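You operate a simulated robot arm through the tools that you are given. There is no shell and no other tool. Be economical: measure what you need, move in short steps, check, and stop when the job is done.

You are at the controls of a simulated robot arm. One attempt, no reset.

JOB
Seat the green beaker in the low steel ring and run 45 ml of syrup into it.
Fine: swing the chute over the ring, press the green stub knob, park the chute again; spill none.
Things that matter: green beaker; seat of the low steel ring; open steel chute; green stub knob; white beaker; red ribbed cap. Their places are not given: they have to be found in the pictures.

The check looks at the end state, three seconds after you hand in, the way a careful person would. Anything else that was tipped, shoved, dropped, spilled or broken makes it a failure.

ROBOT AND FRAMES
A 7-joint arm with a two-finger parallel gripper, fixed in place. Base frame: the origin is at the foot of the arm, x ahead of it, y to its left, z up; the work surface is at about z = 0.85. Units: m, degrees, N and s.
With the tool pointing down near the work surface it reaches from about 0.3 to 0.7 m from the base axis. Its first joint turns from -66.0 to 66.0 degrees. Payload 1.57 kg.
Tool frame: the origin (TCP) lies between the finger pads and is the grasp point; the fingertips stand 0.03 m ahead of it; z points along the fingers, y is the line along which they close. The gripper opens to 0.11 m. The fingers are 0.024 m wide and 0.012 m thick; the gripper's body (0.048 by 0.112 m) begins 0.078 m behind the TCP.
Orientation is told as [roll, pitch, yaw] about the base's x, y, z axes, in that order, counted from this pose: with the fingers straight down and closing along the base's y, the tool's x points along the base's -x, its y along +y and its z along -z.

CONTROLS
- The arm moves only by the tool apply_moves. Its argument "steps" is a list of rows, each a list of 3 entries, a list of its own where there are three numbers: the shift along the base's x, y, z in m, then the turn, a rotation vector about the base's x, y, z in degrees, then the gripper command, from -1 (shut) to 1 (fully open), values between in proportion. In form: [[[dx, dy, dz], [wx, wy, wz], fingers], ...]. A call has 1 to 10 rows; each row shifts and turns the commanded pose from where the row before left it. Rows are played at 5 a second. More than 0.05 m and 8.6 degrees between two rows, or a gripper value outside its range, and nothing of the call is played. Where a pose cannot be reached the arm comes as near as it can. A force on the tool above 40 N (or 10 N above the force at the start of the call, whichever is more), or a blocked arm, ends the call early, and 0.2 s more pass. Each finger travels about 0.108 m/s and halts on what it meets, pressing with about 40 N; the grip force reading is that of the motor and also rises with nothing between the fingers. The clock runs only during rows and for 0.2 s after the last one: add rows that do not move to give the fingers time. It gives the time, the measured TCP pose, the force on the tool (base axes), the opening and the grip force at its end, in the units of the frame above (readings bear some noise), and new pictures: "show" is both (left out), scene, wrist or none.
- Cameras (640 x 400 px; columns grow to the right, rows downward): "scene" is fixed at [0.1611, -0.3842, 1.4229]; the picture's right is [0.83, -0.56, 0.00], its down [-0.21, -0.31, -0.93] and it looks along [0.52, 0.77, -0.38] (base axes); focal length 336 px, centre (320, 200). "wrist" rides on the gripper at [-0.036, 0, -0.08] in the tool frame; the picture's right is [0.00, -1.00, 0.00], its down [0.97, 0.00, -0.24] and it looks along [0.24, 0.00, 0.97] (tool axes); focal length 218 px, centre (320, 200).
- measure_at(camera, pixels): there is no depth. For up to 12 entries [column, row, z] of the newest picture of that camera ("zoom" is the newest enlarged one), the place [x, y] in the base frame at which the ray of that pixel passes the height z, good to about 0.002 m. No time passes.
- enlarge(camera, box): a new picture of the part [left, top, right, bottom] of that camera's present view, enlarged. No time passes.
- hand_in(): hands the job in; it is judged then, once.

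Work in short steps. Measure before you move; look again where a grasp or a placing could have gone wrong, and mend it. You have 80 turns and 120 pictures in all, those below and enlarged ones among them. Open the gripper and draw the arm clear of the work before you hand the job in, unless the task says otherwise; then end with one line.

The tools are called after "Request:" by a JSON object that holds its "api" and its "payload". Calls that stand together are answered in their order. apply_moves: Moves the arm, as the interface text tells. Its arguments: {"type":"object","properties":{"steps":{"type":"array"},"show":{"type":"string","enum":["both","scene","wrist","none"]}},"required":["steps"]} The other tools are called the same way: measure_at (camera, pixels) gives the place at which the rays of pixels pass given heights; enlarge (camera, box) takes an enlarged picture of a part of a camera's view; hand_in () hands the job in.

At the start:

```text
time: 0.0
position: [0.3597, -0.0126, 1.3017]
tool_rot: [0.0, 0.1, 0.0]
ft_force: [0.2, -0.9, -0.1]
grip_width: 0.1101
grip_force: 0.1
```

scene: 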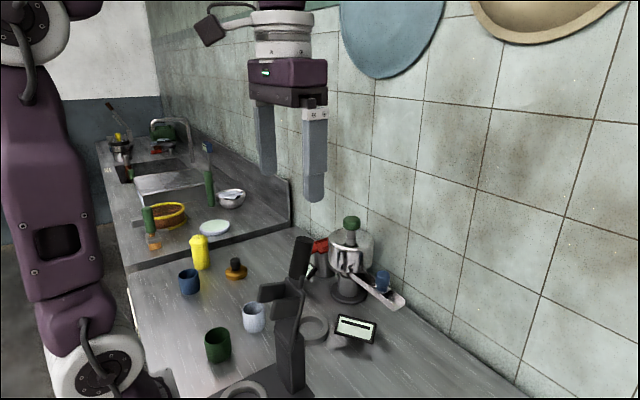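
wrist: 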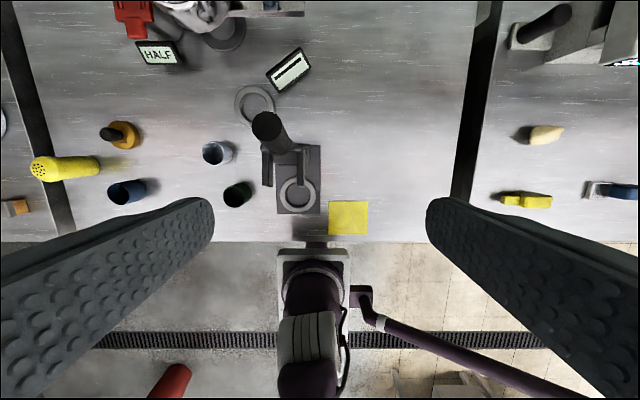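

The scene shows the green beaker near (218,345), the white beaker near (253,317), and a syrup machine near (350,260). I'll enlarge to read the details.

Request:
{"api": "enlarge", "payload": {"camera": "scene", "box": [180, 210, 420, 400]}}

Request:
{"api": "enlarge", "payload": {"camera": "wrist", "box": [80, 0, 400, 240]}}

Request:
{"api": "enlarge", "payload": {"camera": "scene", "box": [290, 205, 420, 290]}}

```text
2.11 times, centred on (300, 305) of scene
```

zoom: 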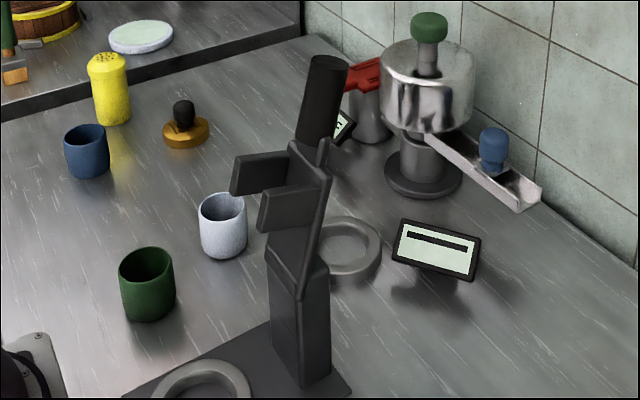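

```text
1.67 times, centred on (240, 120) of wrist
```

zoom: 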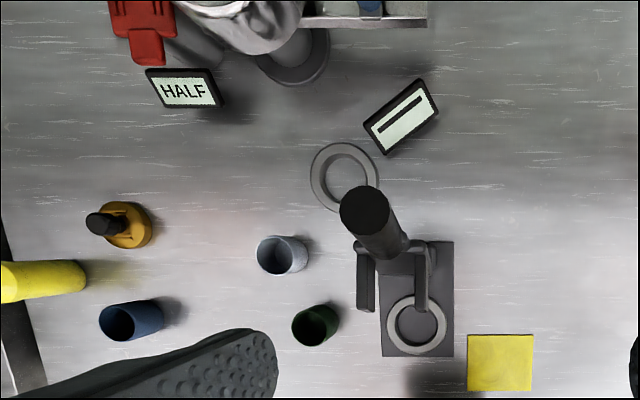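

```text
4.71 times, centred on (355, 248) of scene
```

zoom: 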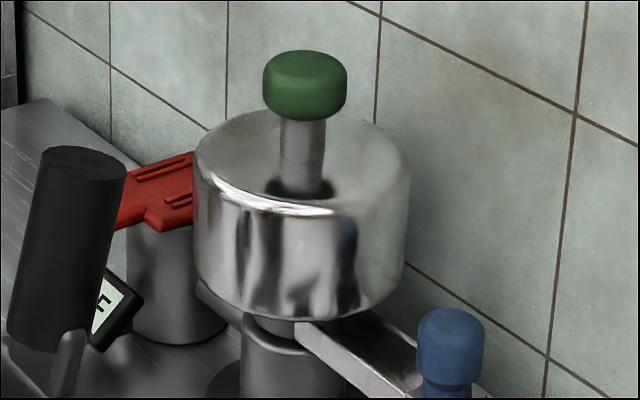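

Next, measuring key points from both cameras at candidate heights.

Request:
{"api": "measure_at", "payload": {"camera": "wrist", "pixels": [[254, 104, 0.85], [254, 104, 0.86], [298, 195, 0.86], [232, 200, 0.85], [232, 195, 0.93], [214, 153, 0.93], [226, 35, 0.85], [268, 5, 0.95], [126, 190, 0.93]]}}

Request:
{"api": "measure_at", "payload": {"camera": "scene", "pixels": [[312, 328, 0.86], [218, 358, 0.85], [217, 335, 0.93], [253, 330, 0.85], [349, 295, 0.85], [383, 280, 1.0], [398, 303, 0.95], [398, 303, 1.0], [351, 223, 1.15], [351, 223, 1.2], [189, 275, 0.93], [358, 330, 0.88]]}}

```text
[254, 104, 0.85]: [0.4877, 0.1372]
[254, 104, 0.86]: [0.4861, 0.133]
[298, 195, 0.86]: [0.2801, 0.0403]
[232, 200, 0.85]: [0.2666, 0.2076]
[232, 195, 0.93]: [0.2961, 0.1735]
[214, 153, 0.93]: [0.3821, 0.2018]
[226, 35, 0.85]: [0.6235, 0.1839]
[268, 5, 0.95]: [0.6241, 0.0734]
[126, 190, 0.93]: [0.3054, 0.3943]
```

```text
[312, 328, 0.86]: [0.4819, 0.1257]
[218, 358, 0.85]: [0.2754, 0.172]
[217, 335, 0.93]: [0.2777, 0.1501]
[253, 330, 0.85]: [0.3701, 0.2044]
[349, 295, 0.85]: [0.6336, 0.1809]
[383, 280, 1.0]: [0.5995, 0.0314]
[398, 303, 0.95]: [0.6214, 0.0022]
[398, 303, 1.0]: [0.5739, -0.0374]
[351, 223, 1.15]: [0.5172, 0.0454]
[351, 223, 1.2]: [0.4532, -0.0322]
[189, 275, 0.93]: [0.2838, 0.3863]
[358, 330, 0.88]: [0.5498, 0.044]
```

Low ring is at about (0.485,0.13), pump post about (0.63,0.18), green beaker about (0.287,0.184) with rim z≈0.90. I'll move high and forward for a better wrist view of the pump, chute and displays.

Request:
{"api": "apply_moves", "payload": {"steps": [[[0.045, 0.02, 0], [0, 0, 0], 1], [[0.045, 0.02, 0], [0, 0, 0], 1], [[0.045, 0.02, 0], [0, 0, 0], 1], [[0.045, 0.02, 0], [0, 0, 0], 1], [[0, 0, 0], [0, 0, 0], 1]]}}

```text
time: 1.2
position: [0.5076, 0.052, 1.2942]
tool_rot: [0.0, -0.1, 0.0]
ft_force: [0.2, -0.4, 0.4]
grip_width: 0.1102
grip_force: 0.2
out of reach, approached as far as the arm can: row 4
```

scene: 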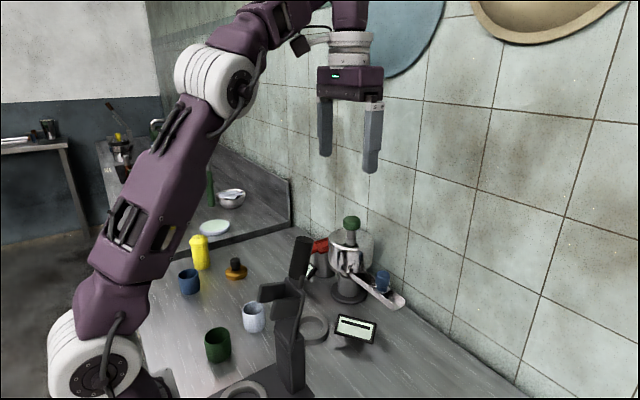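
wrist: 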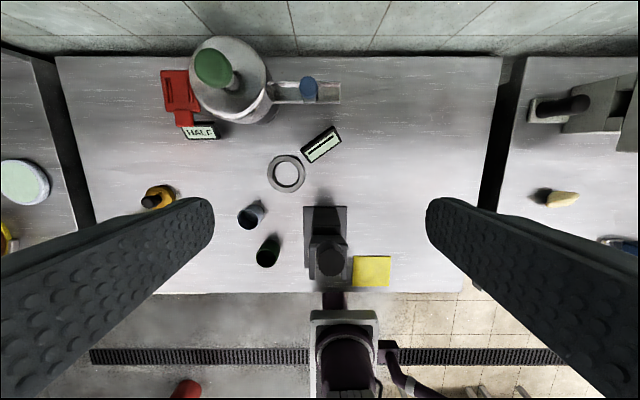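

Request:
{"api": "enlarge", "payload": {"camera": "wrist", "box": [140, 25, 380, 195]}}

Request:
{"api": "measure_at", "payload": {"camera": "wrist", "pixels": [[286, 173, 0.86], [340, 92, 0.94], [340, 92, 0.97], [309, 90, 0.98], [212, 68, 1.06], [309, 82, 1.0], [330, 265, 1.1], [330, 265, 1.0]]}}

Request:
{"api": "measure_at", "payload": {"camera": "scene", "pixels": [[403, 299, 0.92], [403, 299, 0.94], [403, 299, 0.97], [383, 273, 0.96], [383, 273, 0.98], [383, 273, 1.0], [351, 223, 1.06]]}}

```text
2.35 times, centred on (260, 110) of wrist
```

zoom: 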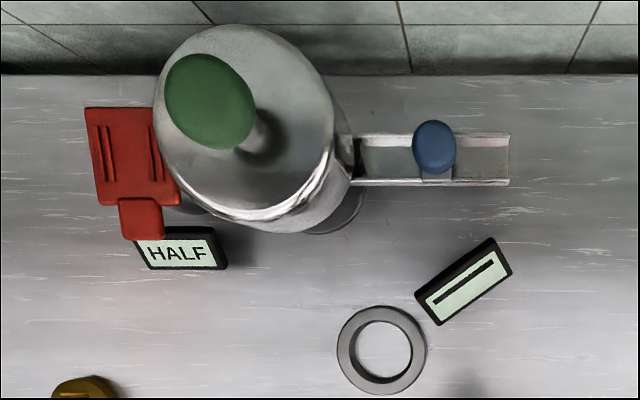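

```text
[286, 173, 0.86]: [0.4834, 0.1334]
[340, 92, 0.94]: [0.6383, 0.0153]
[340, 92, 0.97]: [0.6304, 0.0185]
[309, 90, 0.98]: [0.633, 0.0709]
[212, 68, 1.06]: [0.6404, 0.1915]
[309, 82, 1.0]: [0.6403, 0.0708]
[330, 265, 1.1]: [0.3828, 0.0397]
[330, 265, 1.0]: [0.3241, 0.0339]
```

```text
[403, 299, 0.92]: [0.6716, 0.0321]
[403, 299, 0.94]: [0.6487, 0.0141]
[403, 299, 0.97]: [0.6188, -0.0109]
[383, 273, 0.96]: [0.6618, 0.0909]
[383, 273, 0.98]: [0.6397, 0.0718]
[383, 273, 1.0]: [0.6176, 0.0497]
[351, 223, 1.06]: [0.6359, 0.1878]
```

Chute pivot ≈(0.635,0.188), its tip (0.635,0.015) at z≈0.945, and the blue knob (0.638,0.071). Ring distance fits (0.16 m). Now checking the dark lever device's extents, the wall and the beaker surroundings.

Request:
{"api": "enlarge", "payload": {"camera": "wrist", "box": [220, 160, 400, 300]}}

Request:
{"api": "measure_at", "payload": {"camera": "wrist", "pixels": [[304, 206, 0.85], [304, 285, 0.85], [267, 246, 0.9], [252, 210, 0.9], [300, 56, 0.85], [300, 36, 0.9], [337, 128, 0.89], [302, 158, 0.87], [318, 163, 0.87], [311, 245, 0.95], [311, 245, 1.0], [286, 173, 0.85]]}}

```text
2.86 times, centred on (310, 230) of wrist
```

zoom: 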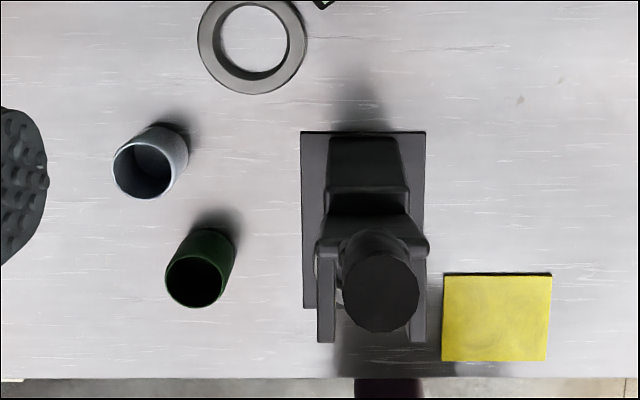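

```text
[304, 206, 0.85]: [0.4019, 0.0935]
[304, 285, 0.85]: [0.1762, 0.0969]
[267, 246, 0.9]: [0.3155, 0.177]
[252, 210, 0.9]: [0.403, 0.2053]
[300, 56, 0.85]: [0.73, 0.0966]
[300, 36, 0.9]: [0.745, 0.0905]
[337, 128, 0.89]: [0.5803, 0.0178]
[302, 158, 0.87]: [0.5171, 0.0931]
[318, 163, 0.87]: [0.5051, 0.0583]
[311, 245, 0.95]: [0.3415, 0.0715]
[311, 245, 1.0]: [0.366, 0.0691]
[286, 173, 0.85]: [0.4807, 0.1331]
```

The wall is at x≈0.74, so there is room. Measuring the green rim precisely now (wrist px ≈(266,258)).

Request:
{"api": "measure_at", "payload": {"camera": "wrist", "pixels": [[266, 258, 0.9], [266, 258, 0.91], [256, 258, 0.9], [276.5, 258, 0.9], [250, 219, 0.9]]}}

Request:
{"api": "measure_at", "payload": {"camera": "scene", "pixels": [[218, 336, 0.9], [218, 336, 0.91], [218, 357, 0.85], [205, 336, 0.9], [231, 336, 0.9]]}}

```text
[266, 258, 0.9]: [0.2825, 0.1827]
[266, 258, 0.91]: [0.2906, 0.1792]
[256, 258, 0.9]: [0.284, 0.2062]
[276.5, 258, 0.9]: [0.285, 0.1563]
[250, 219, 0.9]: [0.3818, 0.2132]
```

```text
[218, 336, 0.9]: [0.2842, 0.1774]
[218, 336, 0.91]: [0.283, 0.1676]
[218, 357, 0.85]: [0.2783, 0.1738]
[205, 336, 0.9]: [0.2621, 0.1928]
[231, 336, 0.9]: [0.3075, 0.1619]
```

Green beaker centre ≈ (0.284,0.180), rim z≈0.90, about 0.05 wide. I'll move above it, keeping to the left of the lever device.

Request:
{"api": "apply_moves", "payload": {"steps": [[[-0.02, 0.045, 0], [0, 0, 0], 1], [[-0.02, 0.045, 0], [0, 0, 0], 1], [[-0.03, 0.038, 0], [0, 0, 0], 1], [[-0.045, 0, -0.02], [0, 0, 0], 1], [[-0.045, 0, -0.02], [0, 0, 0], 1], [[-0.04, 0, -0.02], [0, 0, 0], 1], [[-0.023, 0, -0.03], [0, 0, 0], 1], [[0, 0, -0.04], [0, 0, 0], 1], [[0, 0, -0.04], [0, 0, 0], 1], [[0, 0, 0], [0, 0, 0], 1]]}}

```text
time: 3.4
position: [0.2842, 0.1826, 1.1215]
tool_rot: [0.0, 0.0, 0.0]
ft_force: [-1.1, 0.5, 0.7]
grip_width: 0.1098
grip_force: 0.1
```

scene: 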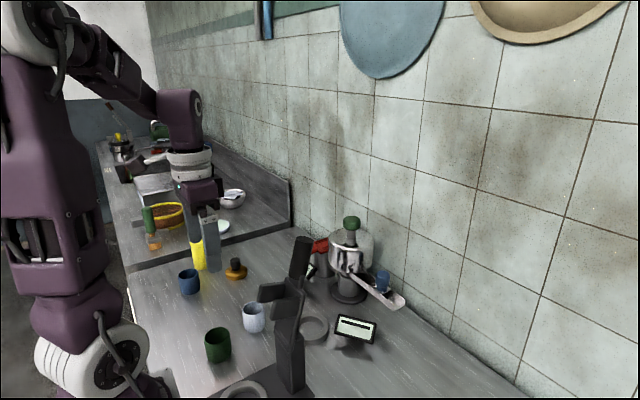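
wrist: 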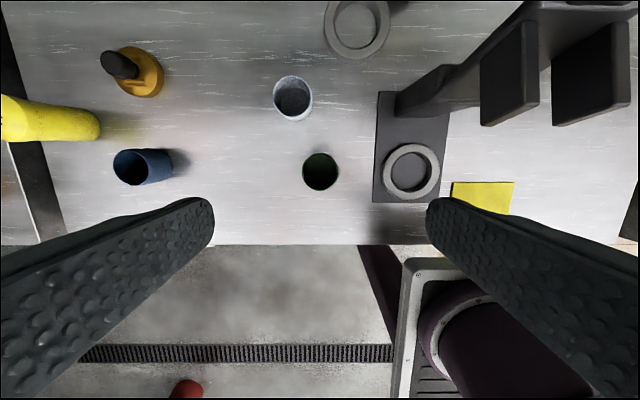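

Request:
{"api": "measure_at", "payload": {"camera": "wrist", "pixels": [[320, 172, 0.9], [302, 172, 0.9], [338, 172, 0.9], [320, 153, 0.9], [320, 191, 0.9], [293, 98, 0.9]]}}

Request:
{"api": "enlarge", "payload": {"camera": "wrist", "box": [240, 60, 460, 210]}}

```text
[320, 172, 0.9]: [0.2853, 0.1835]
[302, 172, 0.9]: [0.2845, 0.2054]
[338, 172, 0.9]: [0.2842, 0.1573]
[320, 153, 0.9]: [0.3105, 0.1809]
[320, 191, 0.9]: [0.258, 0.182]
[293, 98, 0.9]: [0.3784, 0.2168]
```

```text
2.67 times, centred on (350, 135) of wrist
```

zoom: 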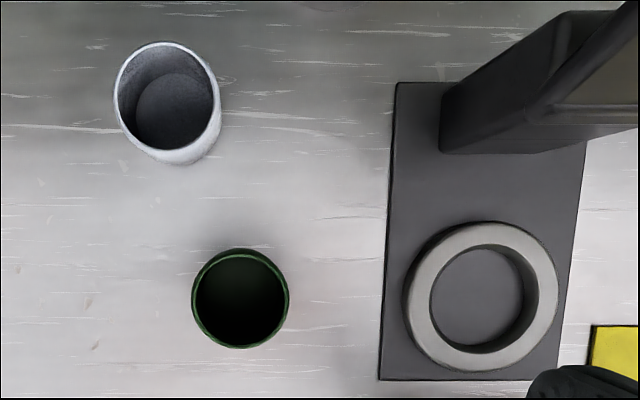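

The beaker is centred under the gripper at (0.285,0.182). Descending to TCP z≈0.897 with fingers open.

Request:
{"api": "apply_moves", "payload": {"steps": [[[0, 0, -0.045], [0, 0, 0], 1], [[0, 0, -0.045], [0, 0, 0], 1], [[0, 0, -0.045], [0, 0, 0], 1], [[0, 0, -0.045], [0, 0, 0], 1], [[0, 0, -0.043], [0, 0, 0], 1], [[0, 0, 0], [0, 0, 0], 1]]}}

```text
time: 4.8
position: [0.2829, 0.181, 0.9011]
tool_rot: [-0.1, -0.1, 0.1]
ft_force: [-0.1, 0.0, 0.2]
grip_width: 0.1099
grip_force: 0.1
```

scene: 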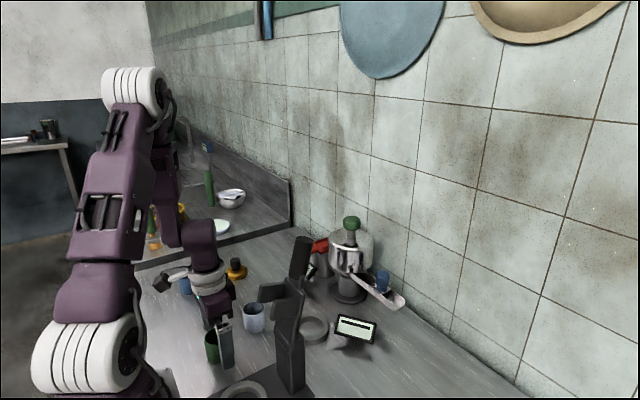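
wrist: 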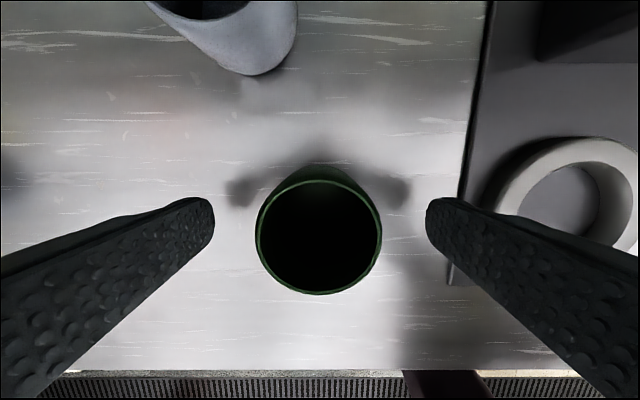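

Rim is centred at (319,237), which matches the TCP projection. Closing.

Request:
{"api": "apply_moves", "payload": {"steps": [[[0, 0, 0], [0, 0, 0], 0.2], [[0, 0, 0], [0, 0, 0], -0.2], [[0, 0, 0], [0, 0, 0], -1], [[0, 0, 0], [0, 0, 0], -1], [[0, 0, 0], [0, 0, 0], -1]], "show": "wrist"}}

```text
time: 6.0
position: [0.2822, 0.1819, 0.9012]
tool_rot: [0.0, 0.0, 0.0]
ft_force: [-0.5, 1.0, -0.9]
grip_width: 0.05
grip_force: 39.3
```

wrist: 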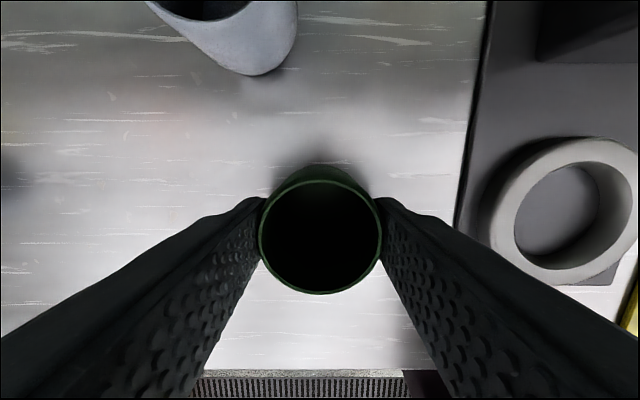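

Gripped at 0.050 m. Lifting, then over the white beaker with height and towards the ring.

Request:
{"api": "apply_moves", "payload": {"steps": [[[0, 0, 0.03], [0, 0, 0], -1], [[0, 0, 0.045], [0, 0, 0], -1], [[0, 0, 0.045], [0, 0, 0], -1], [[0.04, 0, 0.01], [0, 0, 0], -1], [[0.04, 0, 0], [0, 0, 0], -1], [[0.04, 0, 0], [0, 0, 0], -1], [[0.04, 0, 0], [0, 0, 0], -1], [[0.03, -0.02, 0], [0, 0, 0], -1], [[0.012, -0.029, 0], [0, 0, 0], -1], [[0, 0, 0], [0, 0, 0], -1]]}}

```text
time: 8.2
position: [0.4843, 0.1324, 1.031]
tool_rot: [-0.1, 0.0, 0.2]
ft_force: [-0.1, -0.8, -0.9]
grip_width: 0.0497
grip_force: 40.0
```

scene: 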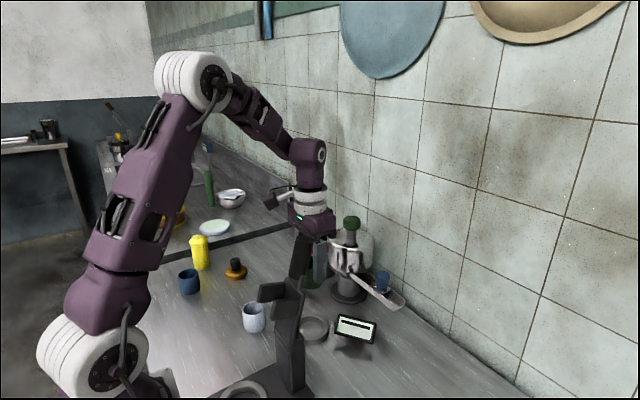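
wrist: 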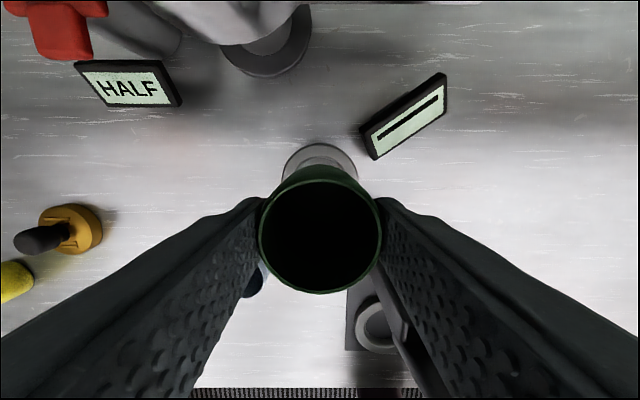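

Ring's visible edges are columns 283–358 and top row 143; verifying its centre before lowering.

Request:
{"api": "measure_at", "payload": {"camera": "wrist", "pixels": [[283, 175, 0.86], [358, 175, 0.86], [320, 143, 0.86], [374, 158, 0.87], [365, 130, 0.89]]}}

Request:
{"api": "enlarge", "payload": {"camera": "scene", "box": [270, 230, 410, 350]}}

```text
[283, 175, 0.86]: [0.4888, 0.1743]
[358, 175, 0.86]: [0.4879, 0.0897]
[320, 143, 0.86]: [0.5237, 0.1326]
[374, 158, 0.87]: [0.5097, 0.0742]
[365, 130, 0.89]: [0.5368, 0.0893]
```

```text
3.33 times, centred on (340, 290) of scene
```

zoom: 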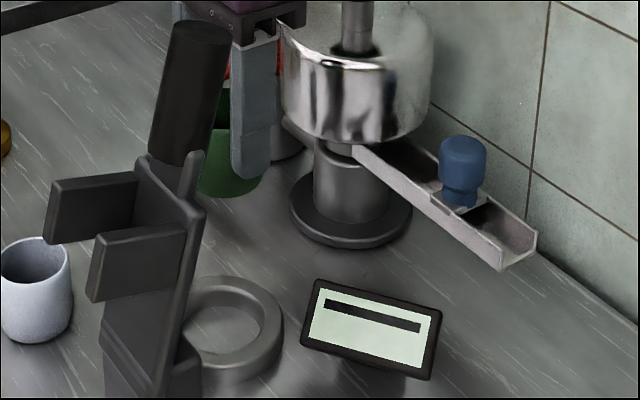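

Ring centre ≈ (0.482,0.132), outer radius 0.042. Nudging x by −2 mm and lowering to just above the ring.

Request:
{"api": "apply_moves", "payload": {"steps": [[[-0.002, 0, -0.04], [0, 0, 0], -1], [[0, 0, -0.04], [0, 0, 0], -1], [[0, 0, -0.026], [0, 0, 0], -1], [[0, 0, 0], [0, 0, 0], -1]]}}

```text
time: 9.2
position: [0.4833, 0.1334, 0.9248]
tool_rot: [-0.1, 0.0, 0.0]
ft_force: [0.4, 0.1, -1.4]
grip_width: 0.0503
grip_force: 40.5
```

scene: 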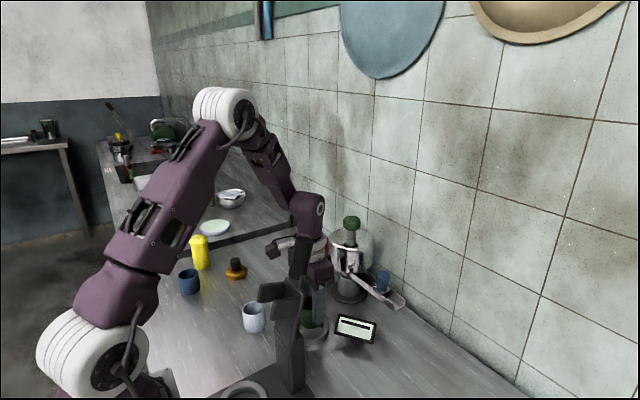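
wrist: 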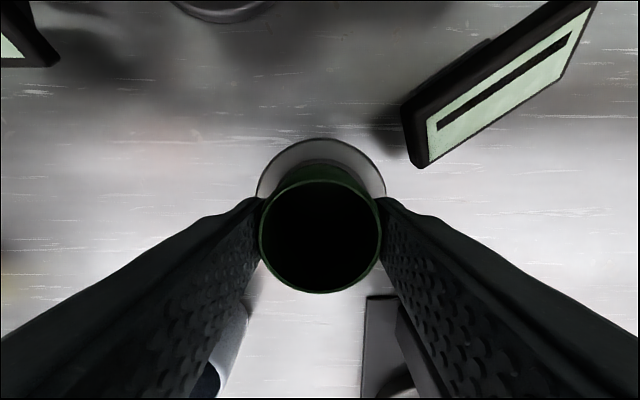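

Request:
{"api": "enlarge", "payload": {"camera": "scene", "box": [280, 290, 380, 355]}}

Request:
{"api": "measure_at", "payload": {"camera": "wrist", "pixels": [[257, 190, 0.865], [386, 190, 0.865], [321, 138, 0.865], [321, 138, 0.86]]}}

```text
6.15 times, centred on (330, 322) of scene
```

zoom: 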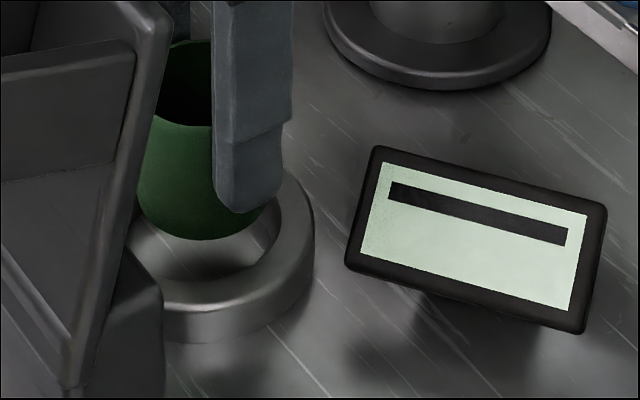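

```text
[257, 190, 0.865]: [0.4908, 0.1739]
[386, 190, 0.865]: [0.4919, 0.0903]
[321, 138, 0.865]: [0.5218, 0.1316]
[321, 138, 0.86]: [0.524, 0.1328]
```

Ring centre now reads (0.481,0.132). Shifting −1.5 mm in x and lowering in small steps, watching force.

Request:
{"api": "apply_moves", "payload": {"steps": [[[-0.0015, -0.0007, -0.006], [0, 0, 0], -1], [[0, 0, -0.006], [0, 0, 0], -1], [[0, 0, -0.005], [0, 0, 0], -1], [[0, 0, 0], [0, 0, 0], -1]], "show": "wrist"}}

Request:
{"api": "enlarge", "payload": {"camera": "scene", "box": [280, 290, 380, 355]}}

```text
time: 10.2
position: [0.481, 0.1311, 0.9082]
tool_rot: [-0.1, 0.1, 0.1]
ft_force: [-6.5, -0.2, -0.5]
grip_width: 0.0498
grip_force: 40.2
```

wrist: 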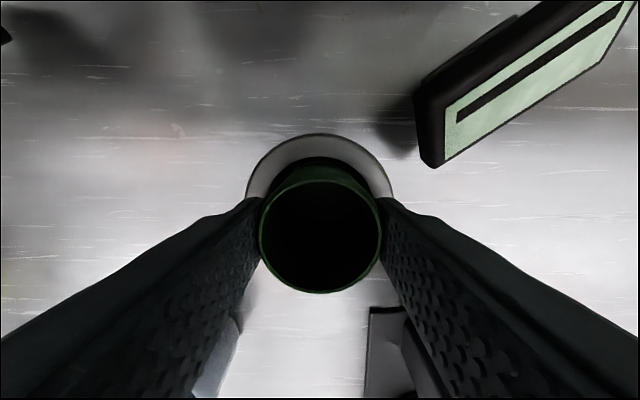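

```text
6.15 times, centred on (330, 322) of scene
```

zoom: 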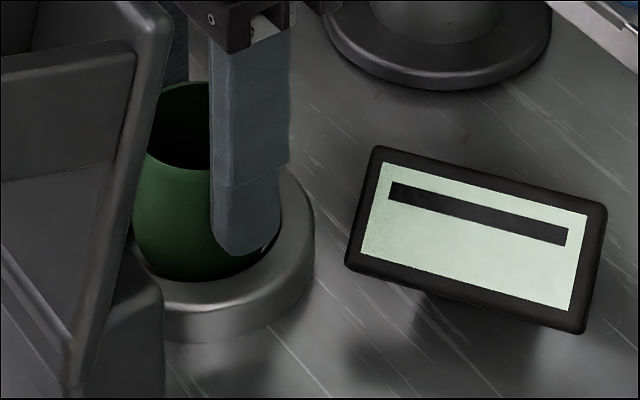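

It entered the ring with a 6.5 N sideways force along x. Nudging +x by 1 mm to see if it relieves.

Request:
{"api": "apply_moves", "payload": {"steps": [[[0.001, 0, 0], [0, 0, 0], -1], [[0, 0, 0], [0, 0, 0], -1]], "show": "none"}}

```text
time: 10.8
position: [0.4813, 0.1321, 0.9079]
tool_rot: [-0.1, 0.2, 0.1]
ft_force: [-15.4, 0.7, 1.6]
grip_width: 0.05
grip_force: 40.0
```

Force rose to −15 N, so the ring is pushing towards −x. I'll move −x 2.5 mm.

Request:
{"api": "apply_moves", "payload": {"steps": [[[-0.0025, 0, 0], [0, 0, 0], -1], [[0, 0, 0], [0, 0, 0], -1]], "show": "none"}}

```text
time: 11.4
position: [0.4807, 0.1314, 0.9083]
tool_rot: [0.0, -0.1, 0.0]
ft_force: [-6.2, -0.6, -4.1]
grip_width: 0.0502
grip_force: 40.0
```

Request:
{"api": "apply_moves", "payload": {"steps": [[[-0.001, 0, 0], [0, 0, 0], -1], [[0, 0, 0], [0, 0, 0], -1]], "show": "none"}}

```text
time: 12.0
position: [0.4805, 0.131, 0.9079]
tool_rot: [0.1, 0.0, 0.0]
ft_force: [0.3, 0.1, -0.9]
grip_width: 0.0499
grip_force: 40.0
```

Sideways force is gone (0.3 N). Lowering the last few millimetres.

Request:
{"api": "apply_moves", "payload": {"steps": [[[0, 0, -0.003], [0, 0, 0], -1], [[0, 0, -0.003], [0, 0, 0], -1], [[0, 0, 0], [0, 0, 0], -1]], "show": "wrist"}}

Request:
{"api": "enlarge", "payload": {"camera": "scene", "box": [280, 290, 380, 355]}}

```text
time: 12.8
position: [0.4787, 0.132, 0.9033]
tool_rot: [-0.1, 0.0, 0.1]
ft_force: [-0.4, -0.4, -1.0]
grip_width: 0.05
grip_force: 40.2
```

wrist: 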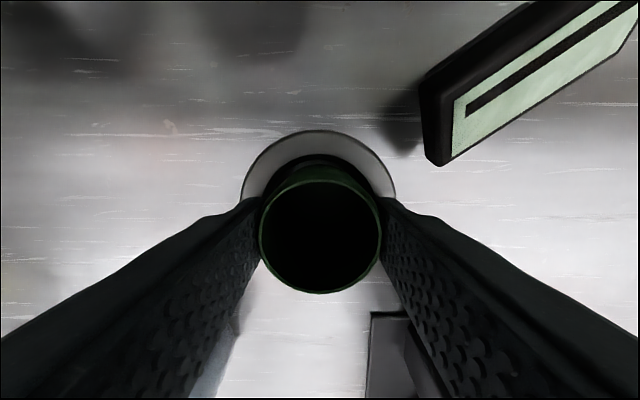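

```text
6.15 times, centred on (330, 322) of scene
```

zoom: 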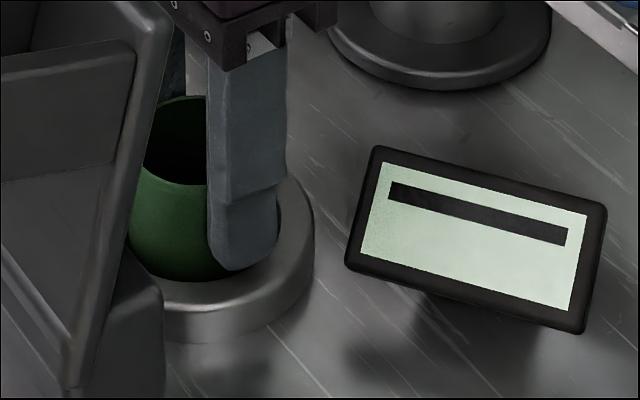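

Request:
{"api": "apply_moves", "payload": {"steps": [[[0, 0, -0.002], [0, 0, 0], -1], [[0, 0, -0.0015], [0, 0, 0], -1], [[0, 0, 0], [0, 0, 0], -1]], "show": "none"}}

```text
time: 13.6
position: [0.4792, 0.1307, 0.8986]
tool_rot: [0.0, -0.2, 0.1]
ft_force: [0.2, -1.3, 30.3]
grip_width: 0.05
grip_force: 39.9
```

Seated on the floor (30 N). Relieving 1 mm, then opening the fingers partially (display stands close by).

Request:
{"api": "apply_moves", "payload": {"steps": [[[0, 0, 0.0012], [0, 0, 0], -1], [[0, 0, 0], [0, 0, 0], 0], [[0, 0, 0], [0, 0, 0], 0.2], [[0, 0, 0], [0, 0, 0], 0.25], [[0, 0, 0], [0, 0, 0], 0.25]], "show": "wrist"}}

```text
time: 14.8
position: [0.4789, 0.1303, 0.8994]
tool_rot: [0.0, 0.0, 0.0]
ft_force: [0.0, 0.6, -0.2]
grip_width: 0.0688
grip_force: 0.0
```

wrist: 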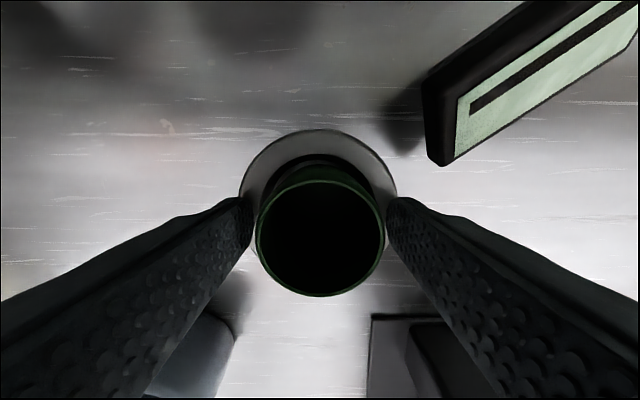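

Released cleanly. Rising straight up.

Request:
{"api": "apply_moves", "payload": {"steps": [[[0, 0, 0.02], [0, 0, 0], 0.25], [[0, 0, 0.04], [0, 0, 0], 0.25], [[0, 0, 0.045], [0, 0, 0], 0.25], [[0, 0, 0.045], [0, 0, 0], 0.25], [[0, 0, 0.045], [0, 0, 0], 0], [[0, 0, 0.03], [0, 0, 0], 0], [[0, 0, 0], [0, 0, 0], 0]]}}

Request:
{"api": "enlarge", "payload": {"camera": "scene", "box": [270, 210, 420, 355]}}

```text
time: 16.4
position: [0.4796, 0.1296, 1.1245]
tool_rot: [-0.2, 0.1, -0.1]
ft_force: [0.7, 0.8, -0.4]
grip_width: 0.055
grip_force: 0.0
```

scene: 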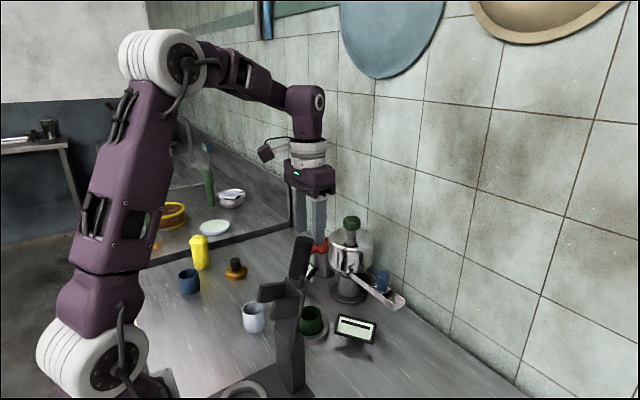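
wrist: 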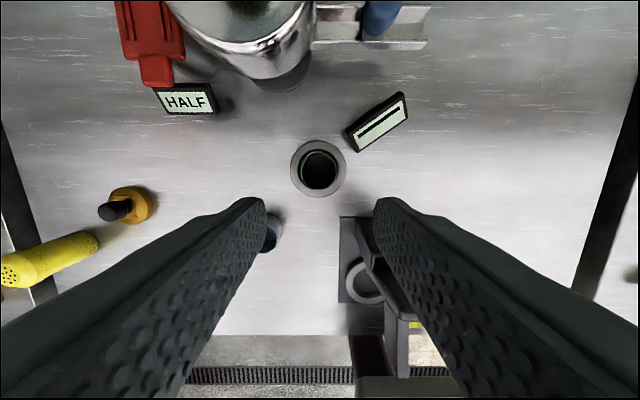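

```text
2.76 times, centred on (345, 282) of scene
```

zoom: 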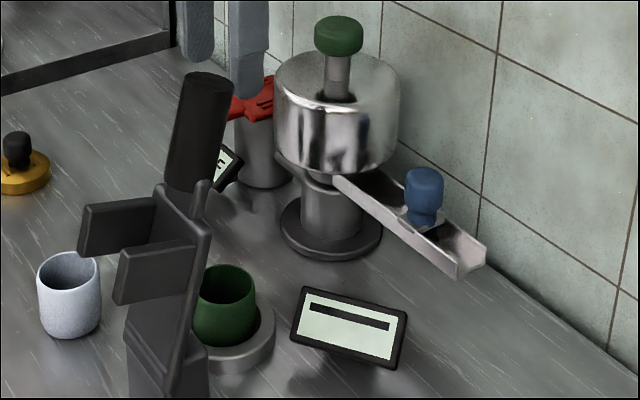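

Beaker sits level in the ring. Now moving toward the chute's blue knob at (0.638,0.071), turning the tool +90° so the fingers close along x (tangentially).

Request:
{"api": "apply_moves", "payload": {"steps": [[[0.01, -0.006, 0], [0, 0, 8.5], 0], [[0.01, -0.006, 0], [0, 0, 8.5], 0], [[0.01, -0.006, 0], [0, 0, 8.5], 0], [[0.01, -0.006, 0], [0, 0, 8.5], 0], [[0.01, -0.006, 0], [0, 0, 8.5], 0], [[0.01, -0.006, 0], [0, 0, 8.5], 0], [[0.01, -0.006, 0], [0, 0, 8.5], 0], [[0.01, -0.006, 0], [0, 0, 8.5], 0], [[0.01, -0.006, 0], [0, 0, 8.5], 0], [[0.01, -0.006, 0], [0, 0, 8.5], 0]]}}

```text
time: 18.6
position: [0.5793, 0.0718, 1.124]
tool_rot: [0.0, 0.0, 85.3]
ft_force: [0.6, 0.9, 0.1]
grip_width: 0.0549
grip_force: 0.0
```

scene: 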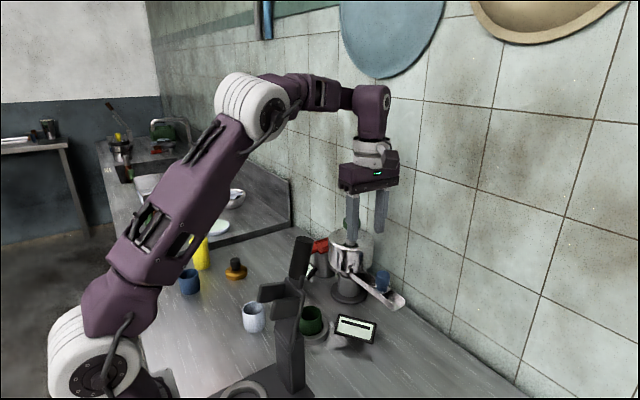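
wrist: 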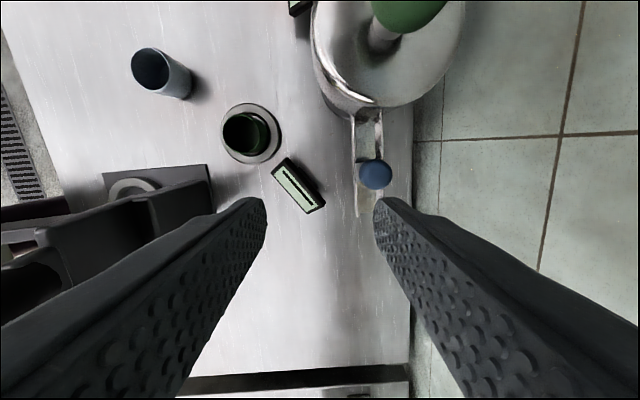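

Blue knob appears at wrist (376,173). Measuring it and the wall, then enlarging.

Request:
{"api": "enlarge", "payload": {"camera": "wrist", "box": [300, 80, 460, 220]}}

Request:
{"api": "measure_at", "payload": {"camera": "wrist", "pixels": [[376, 173, 0.98], [376, 173, 0.99], [412, 170, 0.85], [358, 215, 0.95], [380, 120, 0.95], [356, 150, 0.955]]}}

Request:
{"api": "enlarge", "payload": {"camera": "scene", "box": [330, 240, 430, 320]}}

```text
2.86 times, centred on (380, 150) of wrist
```

zoom: 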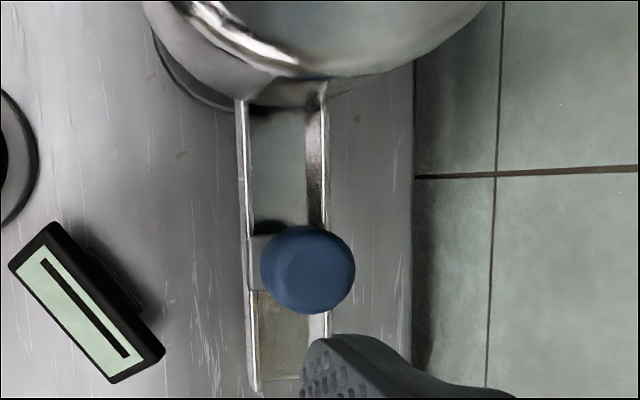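

```text
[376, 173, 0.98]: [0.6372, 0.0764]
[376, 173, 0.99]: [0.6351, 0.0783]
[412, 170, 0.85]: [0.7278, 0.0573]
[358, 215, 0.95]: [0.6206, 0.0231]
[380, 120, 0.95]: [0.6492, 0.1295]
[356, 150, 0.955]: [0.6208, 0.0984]
```

```text
5.00 times, centred on (380, 280) of scene
```

zoom: 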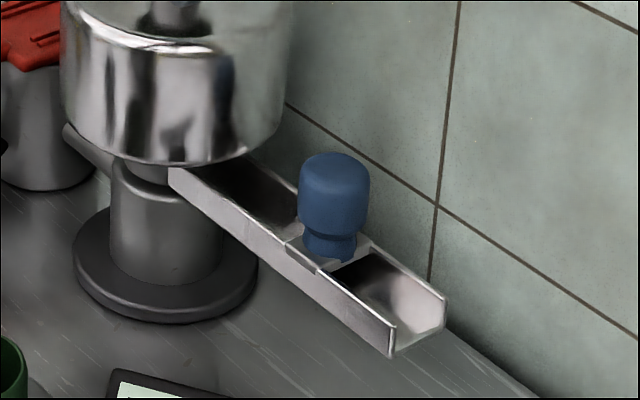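

Blue knob ≈ (0.636,0.075), top ≈0.985. Finishing the turn, moving over it, and lowering to a hover at 1.04.

Request:
{"api": "apply_moves", "payload": {"steps": [[[0.03, 0.002, 0], [0, 0, 4.7], 0], [[0.027, 0.0015, 0], [0, 0, 0], 0], [[0, 0, -0.04], [0, 0, 0], 0], [[0, 0, -0.04], [0, 0, 0], 0], [[0, 0, 0], [0, 0, 0], 0]]}}

```text
time: 19.8
position: [0.6379, 0.074, 1.0438]
tool_rot: [0.0, 0.0, 89.7]
ft_force: [-0.4, -0.8, 0.5]
grip_width: 0.055
grip_force: 0.1
```

scene: 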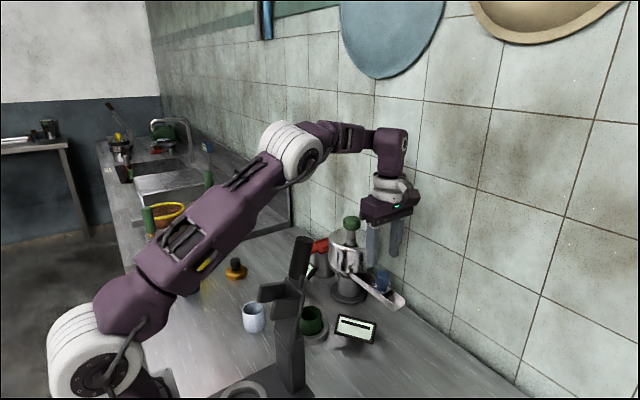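
wrist: 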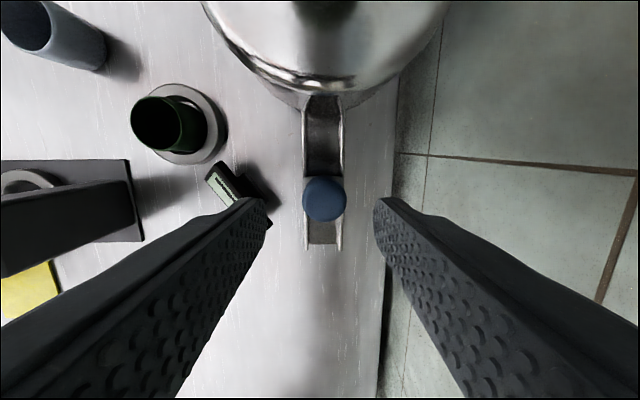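

Request:
{"api": "measure_at", "payload": {"camera": "wrist", "pixels": [[324, 199, 0.985], [302, 199, 0.975], [346, 199, 0.975], [323, 249, 0.945], [304, 250, 0.945], [341, 250, 0.945]]}}

```text
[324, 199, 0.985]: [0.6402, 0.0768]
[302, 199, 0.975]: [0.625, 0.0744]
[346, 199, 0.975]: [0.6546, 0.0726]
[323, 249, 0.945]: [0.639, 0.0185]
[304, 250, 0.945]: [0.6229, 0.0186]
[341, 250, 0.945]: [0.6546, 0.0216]
```

Knob at (0.639,0.075). Descending to z≈0.988, then closing gently around it.

Request:
{"api": "apply_moves", "payload": {"steps": [[[0.001, 0.001, -0.03], [0, 0, 0], 0], [[0, 0, -0.025], [0, 0, 0], 0], [[0, 0, 0], [0, 0, 0], 0], [[0, 0, 0], [0, 0, 0], -0.4], [[0, 0, 0], [0, 0, 0], -0.7], [[0, 0, 0], [0, 0, 0], -0.7]]}}

Request:
{"api": "enlarge", "payload": {"camera": "scene", "box": [330, 220, 430, 320]}}

```text
time: 21.2
position: [0.6366, 0.0753, 0.9889]
tool_rot: [0.0, 0.0, 89.7]
ft_force: [0.7, -0.3, -0.8]
grip_width: 0.0296
grip_force: 39.2
```

scene: 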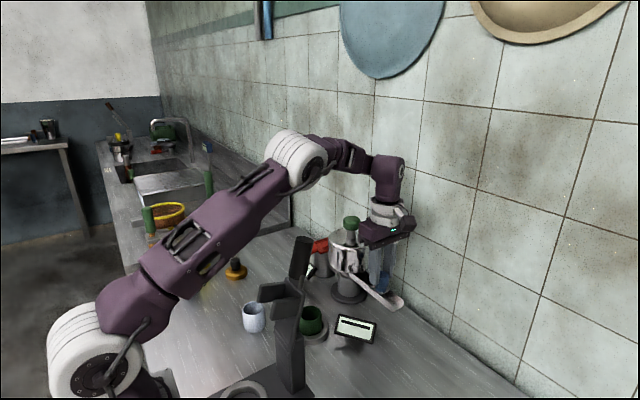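
wrist: 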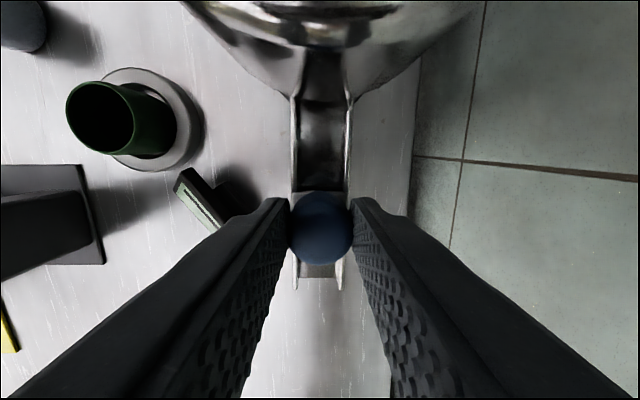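

```text
4.00 times, centred on (380, 270) of scene
```

zoom: 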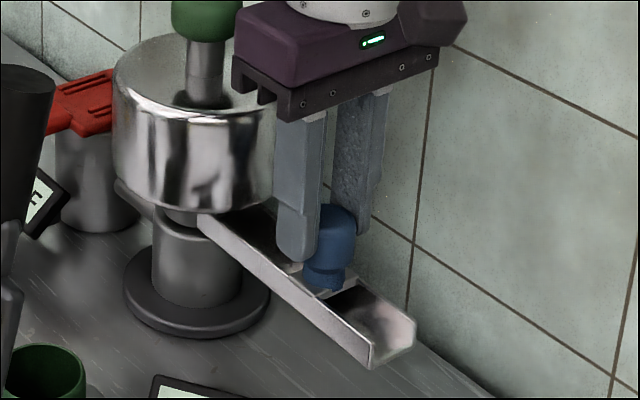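

Knob gripped (0.030 m). Swinging the chute clockwise in an arc about (0.638,0.189); first 3 steps of 7°.

Request:
{"api": "apply_moves", "payload": {"steps": [[[-0.0139, 0.0009, 0], [0, 0, -7], -0.7], [[-0.0137, 0.0025, 0], [0, 0, -7], -0.7], [[-0.0133, 0.0042, 0], [0, 0, -7], -0.7], [[0, 0, 0], [0, 0, 0], -0.7]]}}

```text
time: 22.2
position: [0.5956, 0.083, 0.9897]
tool_rot: [0.1, -0.1, 68.8]
ft_force: [1.4, 2.3, -18.4]
grip_width: 0.0294
grip_force: 39.4
```

scene: 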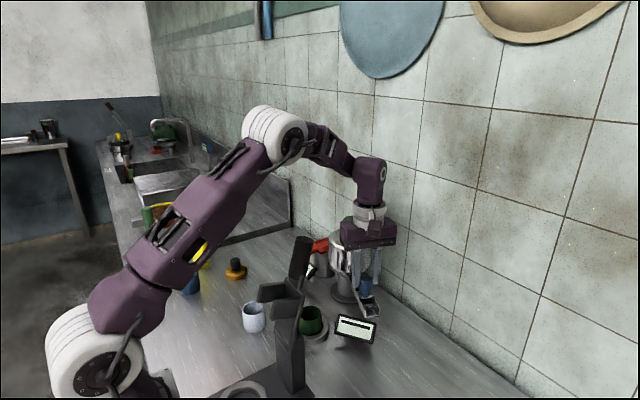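
wrist: 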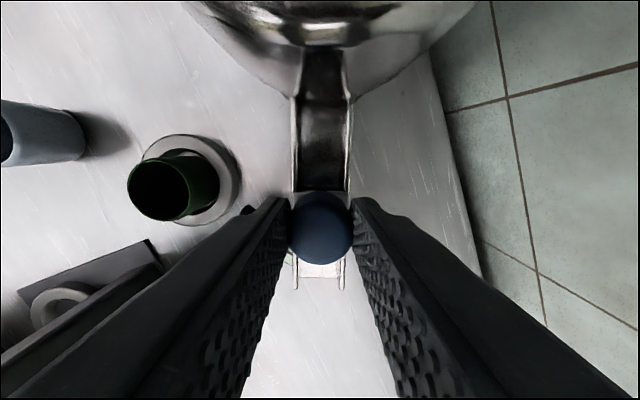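

The chute follows. A vertical pull of −18 N suggests I lower 1 mm. Continuing 4 steps.

Request:
{"api": "apply_moves", "payload": {"steps": [[[-0.0127, 0.0058, -0.001], [0, 0, -7], -0.7], [[-0.0119, 0.0073, 0], [0, 0, -7], -0.7], [[-0.0109, 0.0087, 0], [0, 0, -7], -0.7], [[-0.0098, 0.0099, 0], [0, 0, -7], -0.7], [[0, 0, 0], [0, 0, 0], -0.7]]}}

Request:
{"api": "enlarge", "payload": {"camera": "scene", "box": [280, 220, 400, 350]}}

```text
time: 23.4
position: [0.5523, 0.1156, 0.9891]
tool_rot: [-0.2, -0.2, 40.8]
ft_force: [9.7, 8.4, 3.8]
grip_width: 0.0293
grip_force: 39.4
```

scene: 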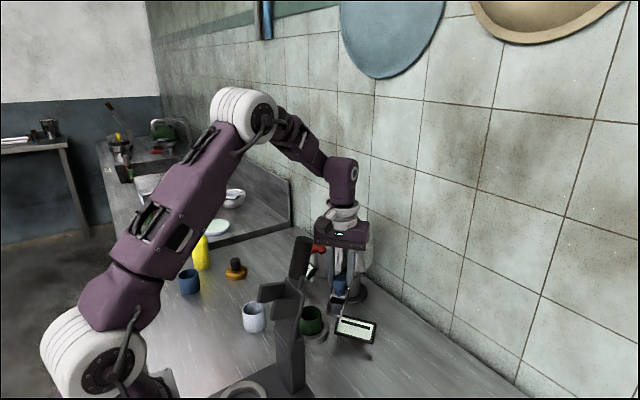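
wrist: 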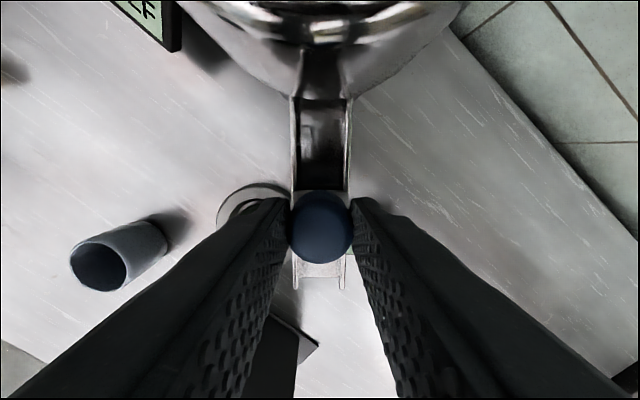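

```text
3.08 times, centred on (340, 285) of scene
```

zoom: 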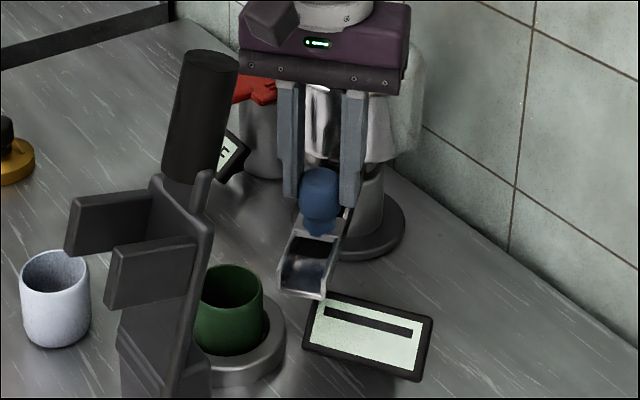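

Slight outward pull (9.7, 8.4 N), so easing 1 mm inward and finishing the arc with 3 steps.

Request:
{"api": "apply_moves", "payload": {"steps": [[[-0.0078, 0.0117, 0], [0, 0, -7], -0.7], [[-0.0071, 0.012, 0], [0, 0, -7], -0.7], [[-0.0056, 0.0128, 0], [0, 0, -7], -0.7], [[0, 0, 0], [0, 0, 0], -0.7]]}}

Request:
{"api": "enlarge", "payload": {"camera": "scene", "box": [270, 220, 390, 350]}}

```text
time: 24.4
position: [0.5316, 0.1501, 0.9875]
tool_rot: [-0.1, -0.1, 19.7]
ft_force: [9.4, -3.3, 16.5]
grip_width: 0.0296
grip_force: 39.1
```

scene: 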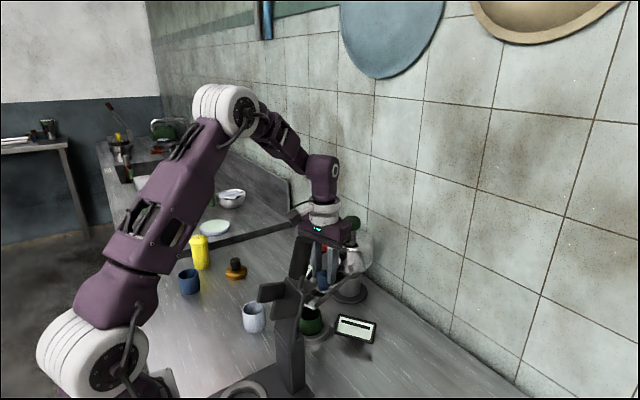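
wrist: 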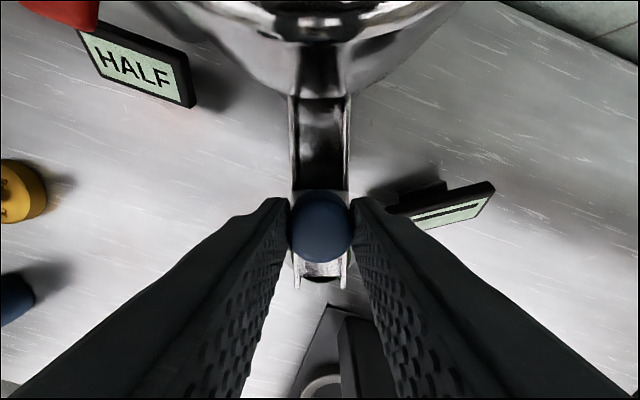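

```text
3.08 times, centred on (330, 285) of scene
```

zoom: 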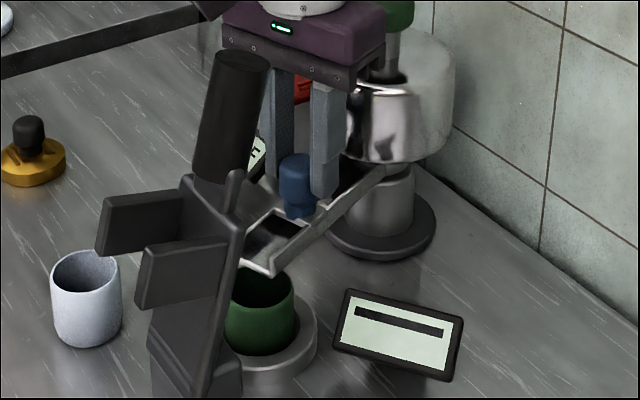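

Measuring the chute tip (wrist (297,288),(346,288)) relative to the beaker.

Request:
{"api": "measure_at", "payload": {"camera": "wrist", "pixels": [[297, 288, 0.945], [346, 288, 0.945], [320, 280, 0.935], [320, 265, 0.9]]}}

Request:
{"api": "enlarge", "payload": {"camera": "wrist", "box": [270, 180, 370, 320]}}

```text
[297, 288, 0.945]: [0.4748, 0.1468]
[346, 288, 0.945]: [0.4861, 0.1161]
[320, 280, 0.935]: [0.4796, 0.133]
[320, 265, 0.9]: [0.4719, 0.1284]
```

```text
2.86 times, centred on (320, 250) of wrist
```

zoom: 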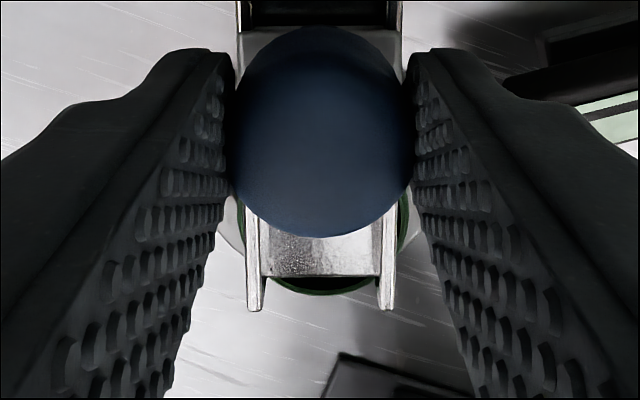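

Chute tip is at (0.480,0.131), over the beaker's centre. Releasing and rising.

Request:
{"api": "apply_moves", "payload": {"steps": [[[0, 0, 0], [0, 0, 0], -0.3], [[0, 0, 0], [0, 0, 0], -0.1], [[0, 0, 0], [0, 0, 0], -0.1], [[0, 0, 0.03], [0, 0, 0], -0.1], [[0, 0, 0.045], [0, 0, 0], -0.1], [[0, 0, 0.045], [0, 0, 0], -0.1], [[0, 0, 0.03], [0, 0, 0], -0.1], [[0, 0, 0], [0, 0, 0], -0.1]]}}

Request:
{"api": "enlarge", "payload": {"camera": "scene", "box": [270, 200, 400, 350]}}

```text
time: 26.2
position: [0.5311, 0.1519, 1.1387]
tool_rot: [-0.1, 0.0, 19.7]
ft_force: [-0.4, -1.0, -0.7]
grip_width: 0.0496
grip_force: 0.1
```

scene: 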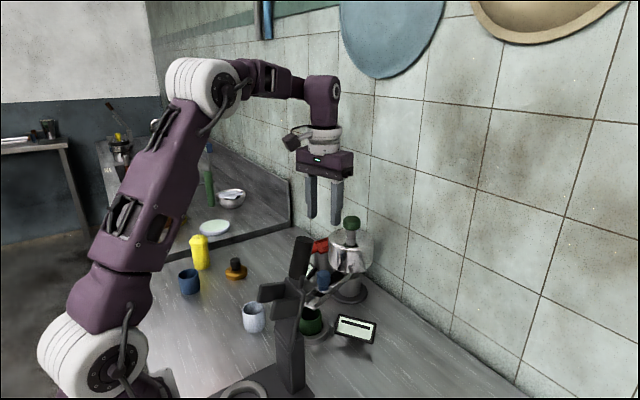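
wrist: 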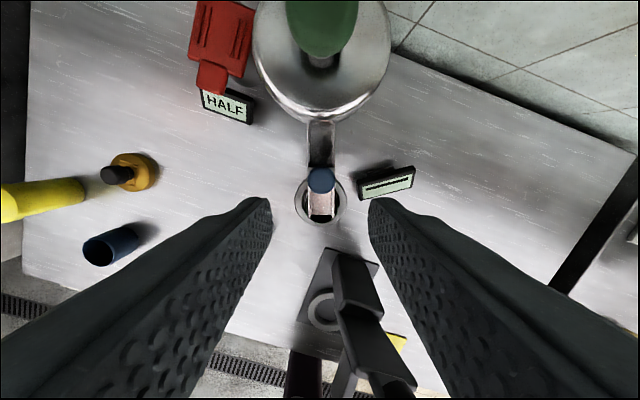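

```text
2.67 times, centred on (335, 275) of scene
```

zoom: 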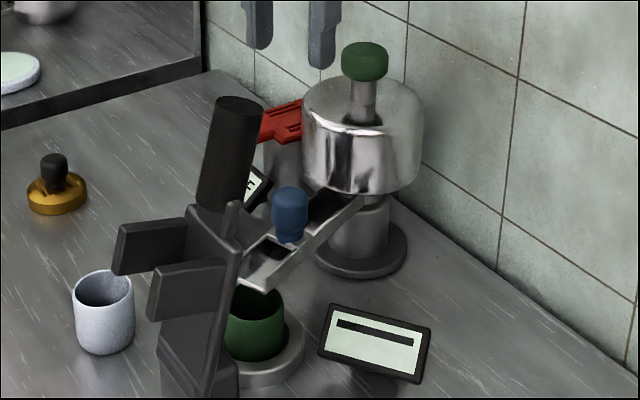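

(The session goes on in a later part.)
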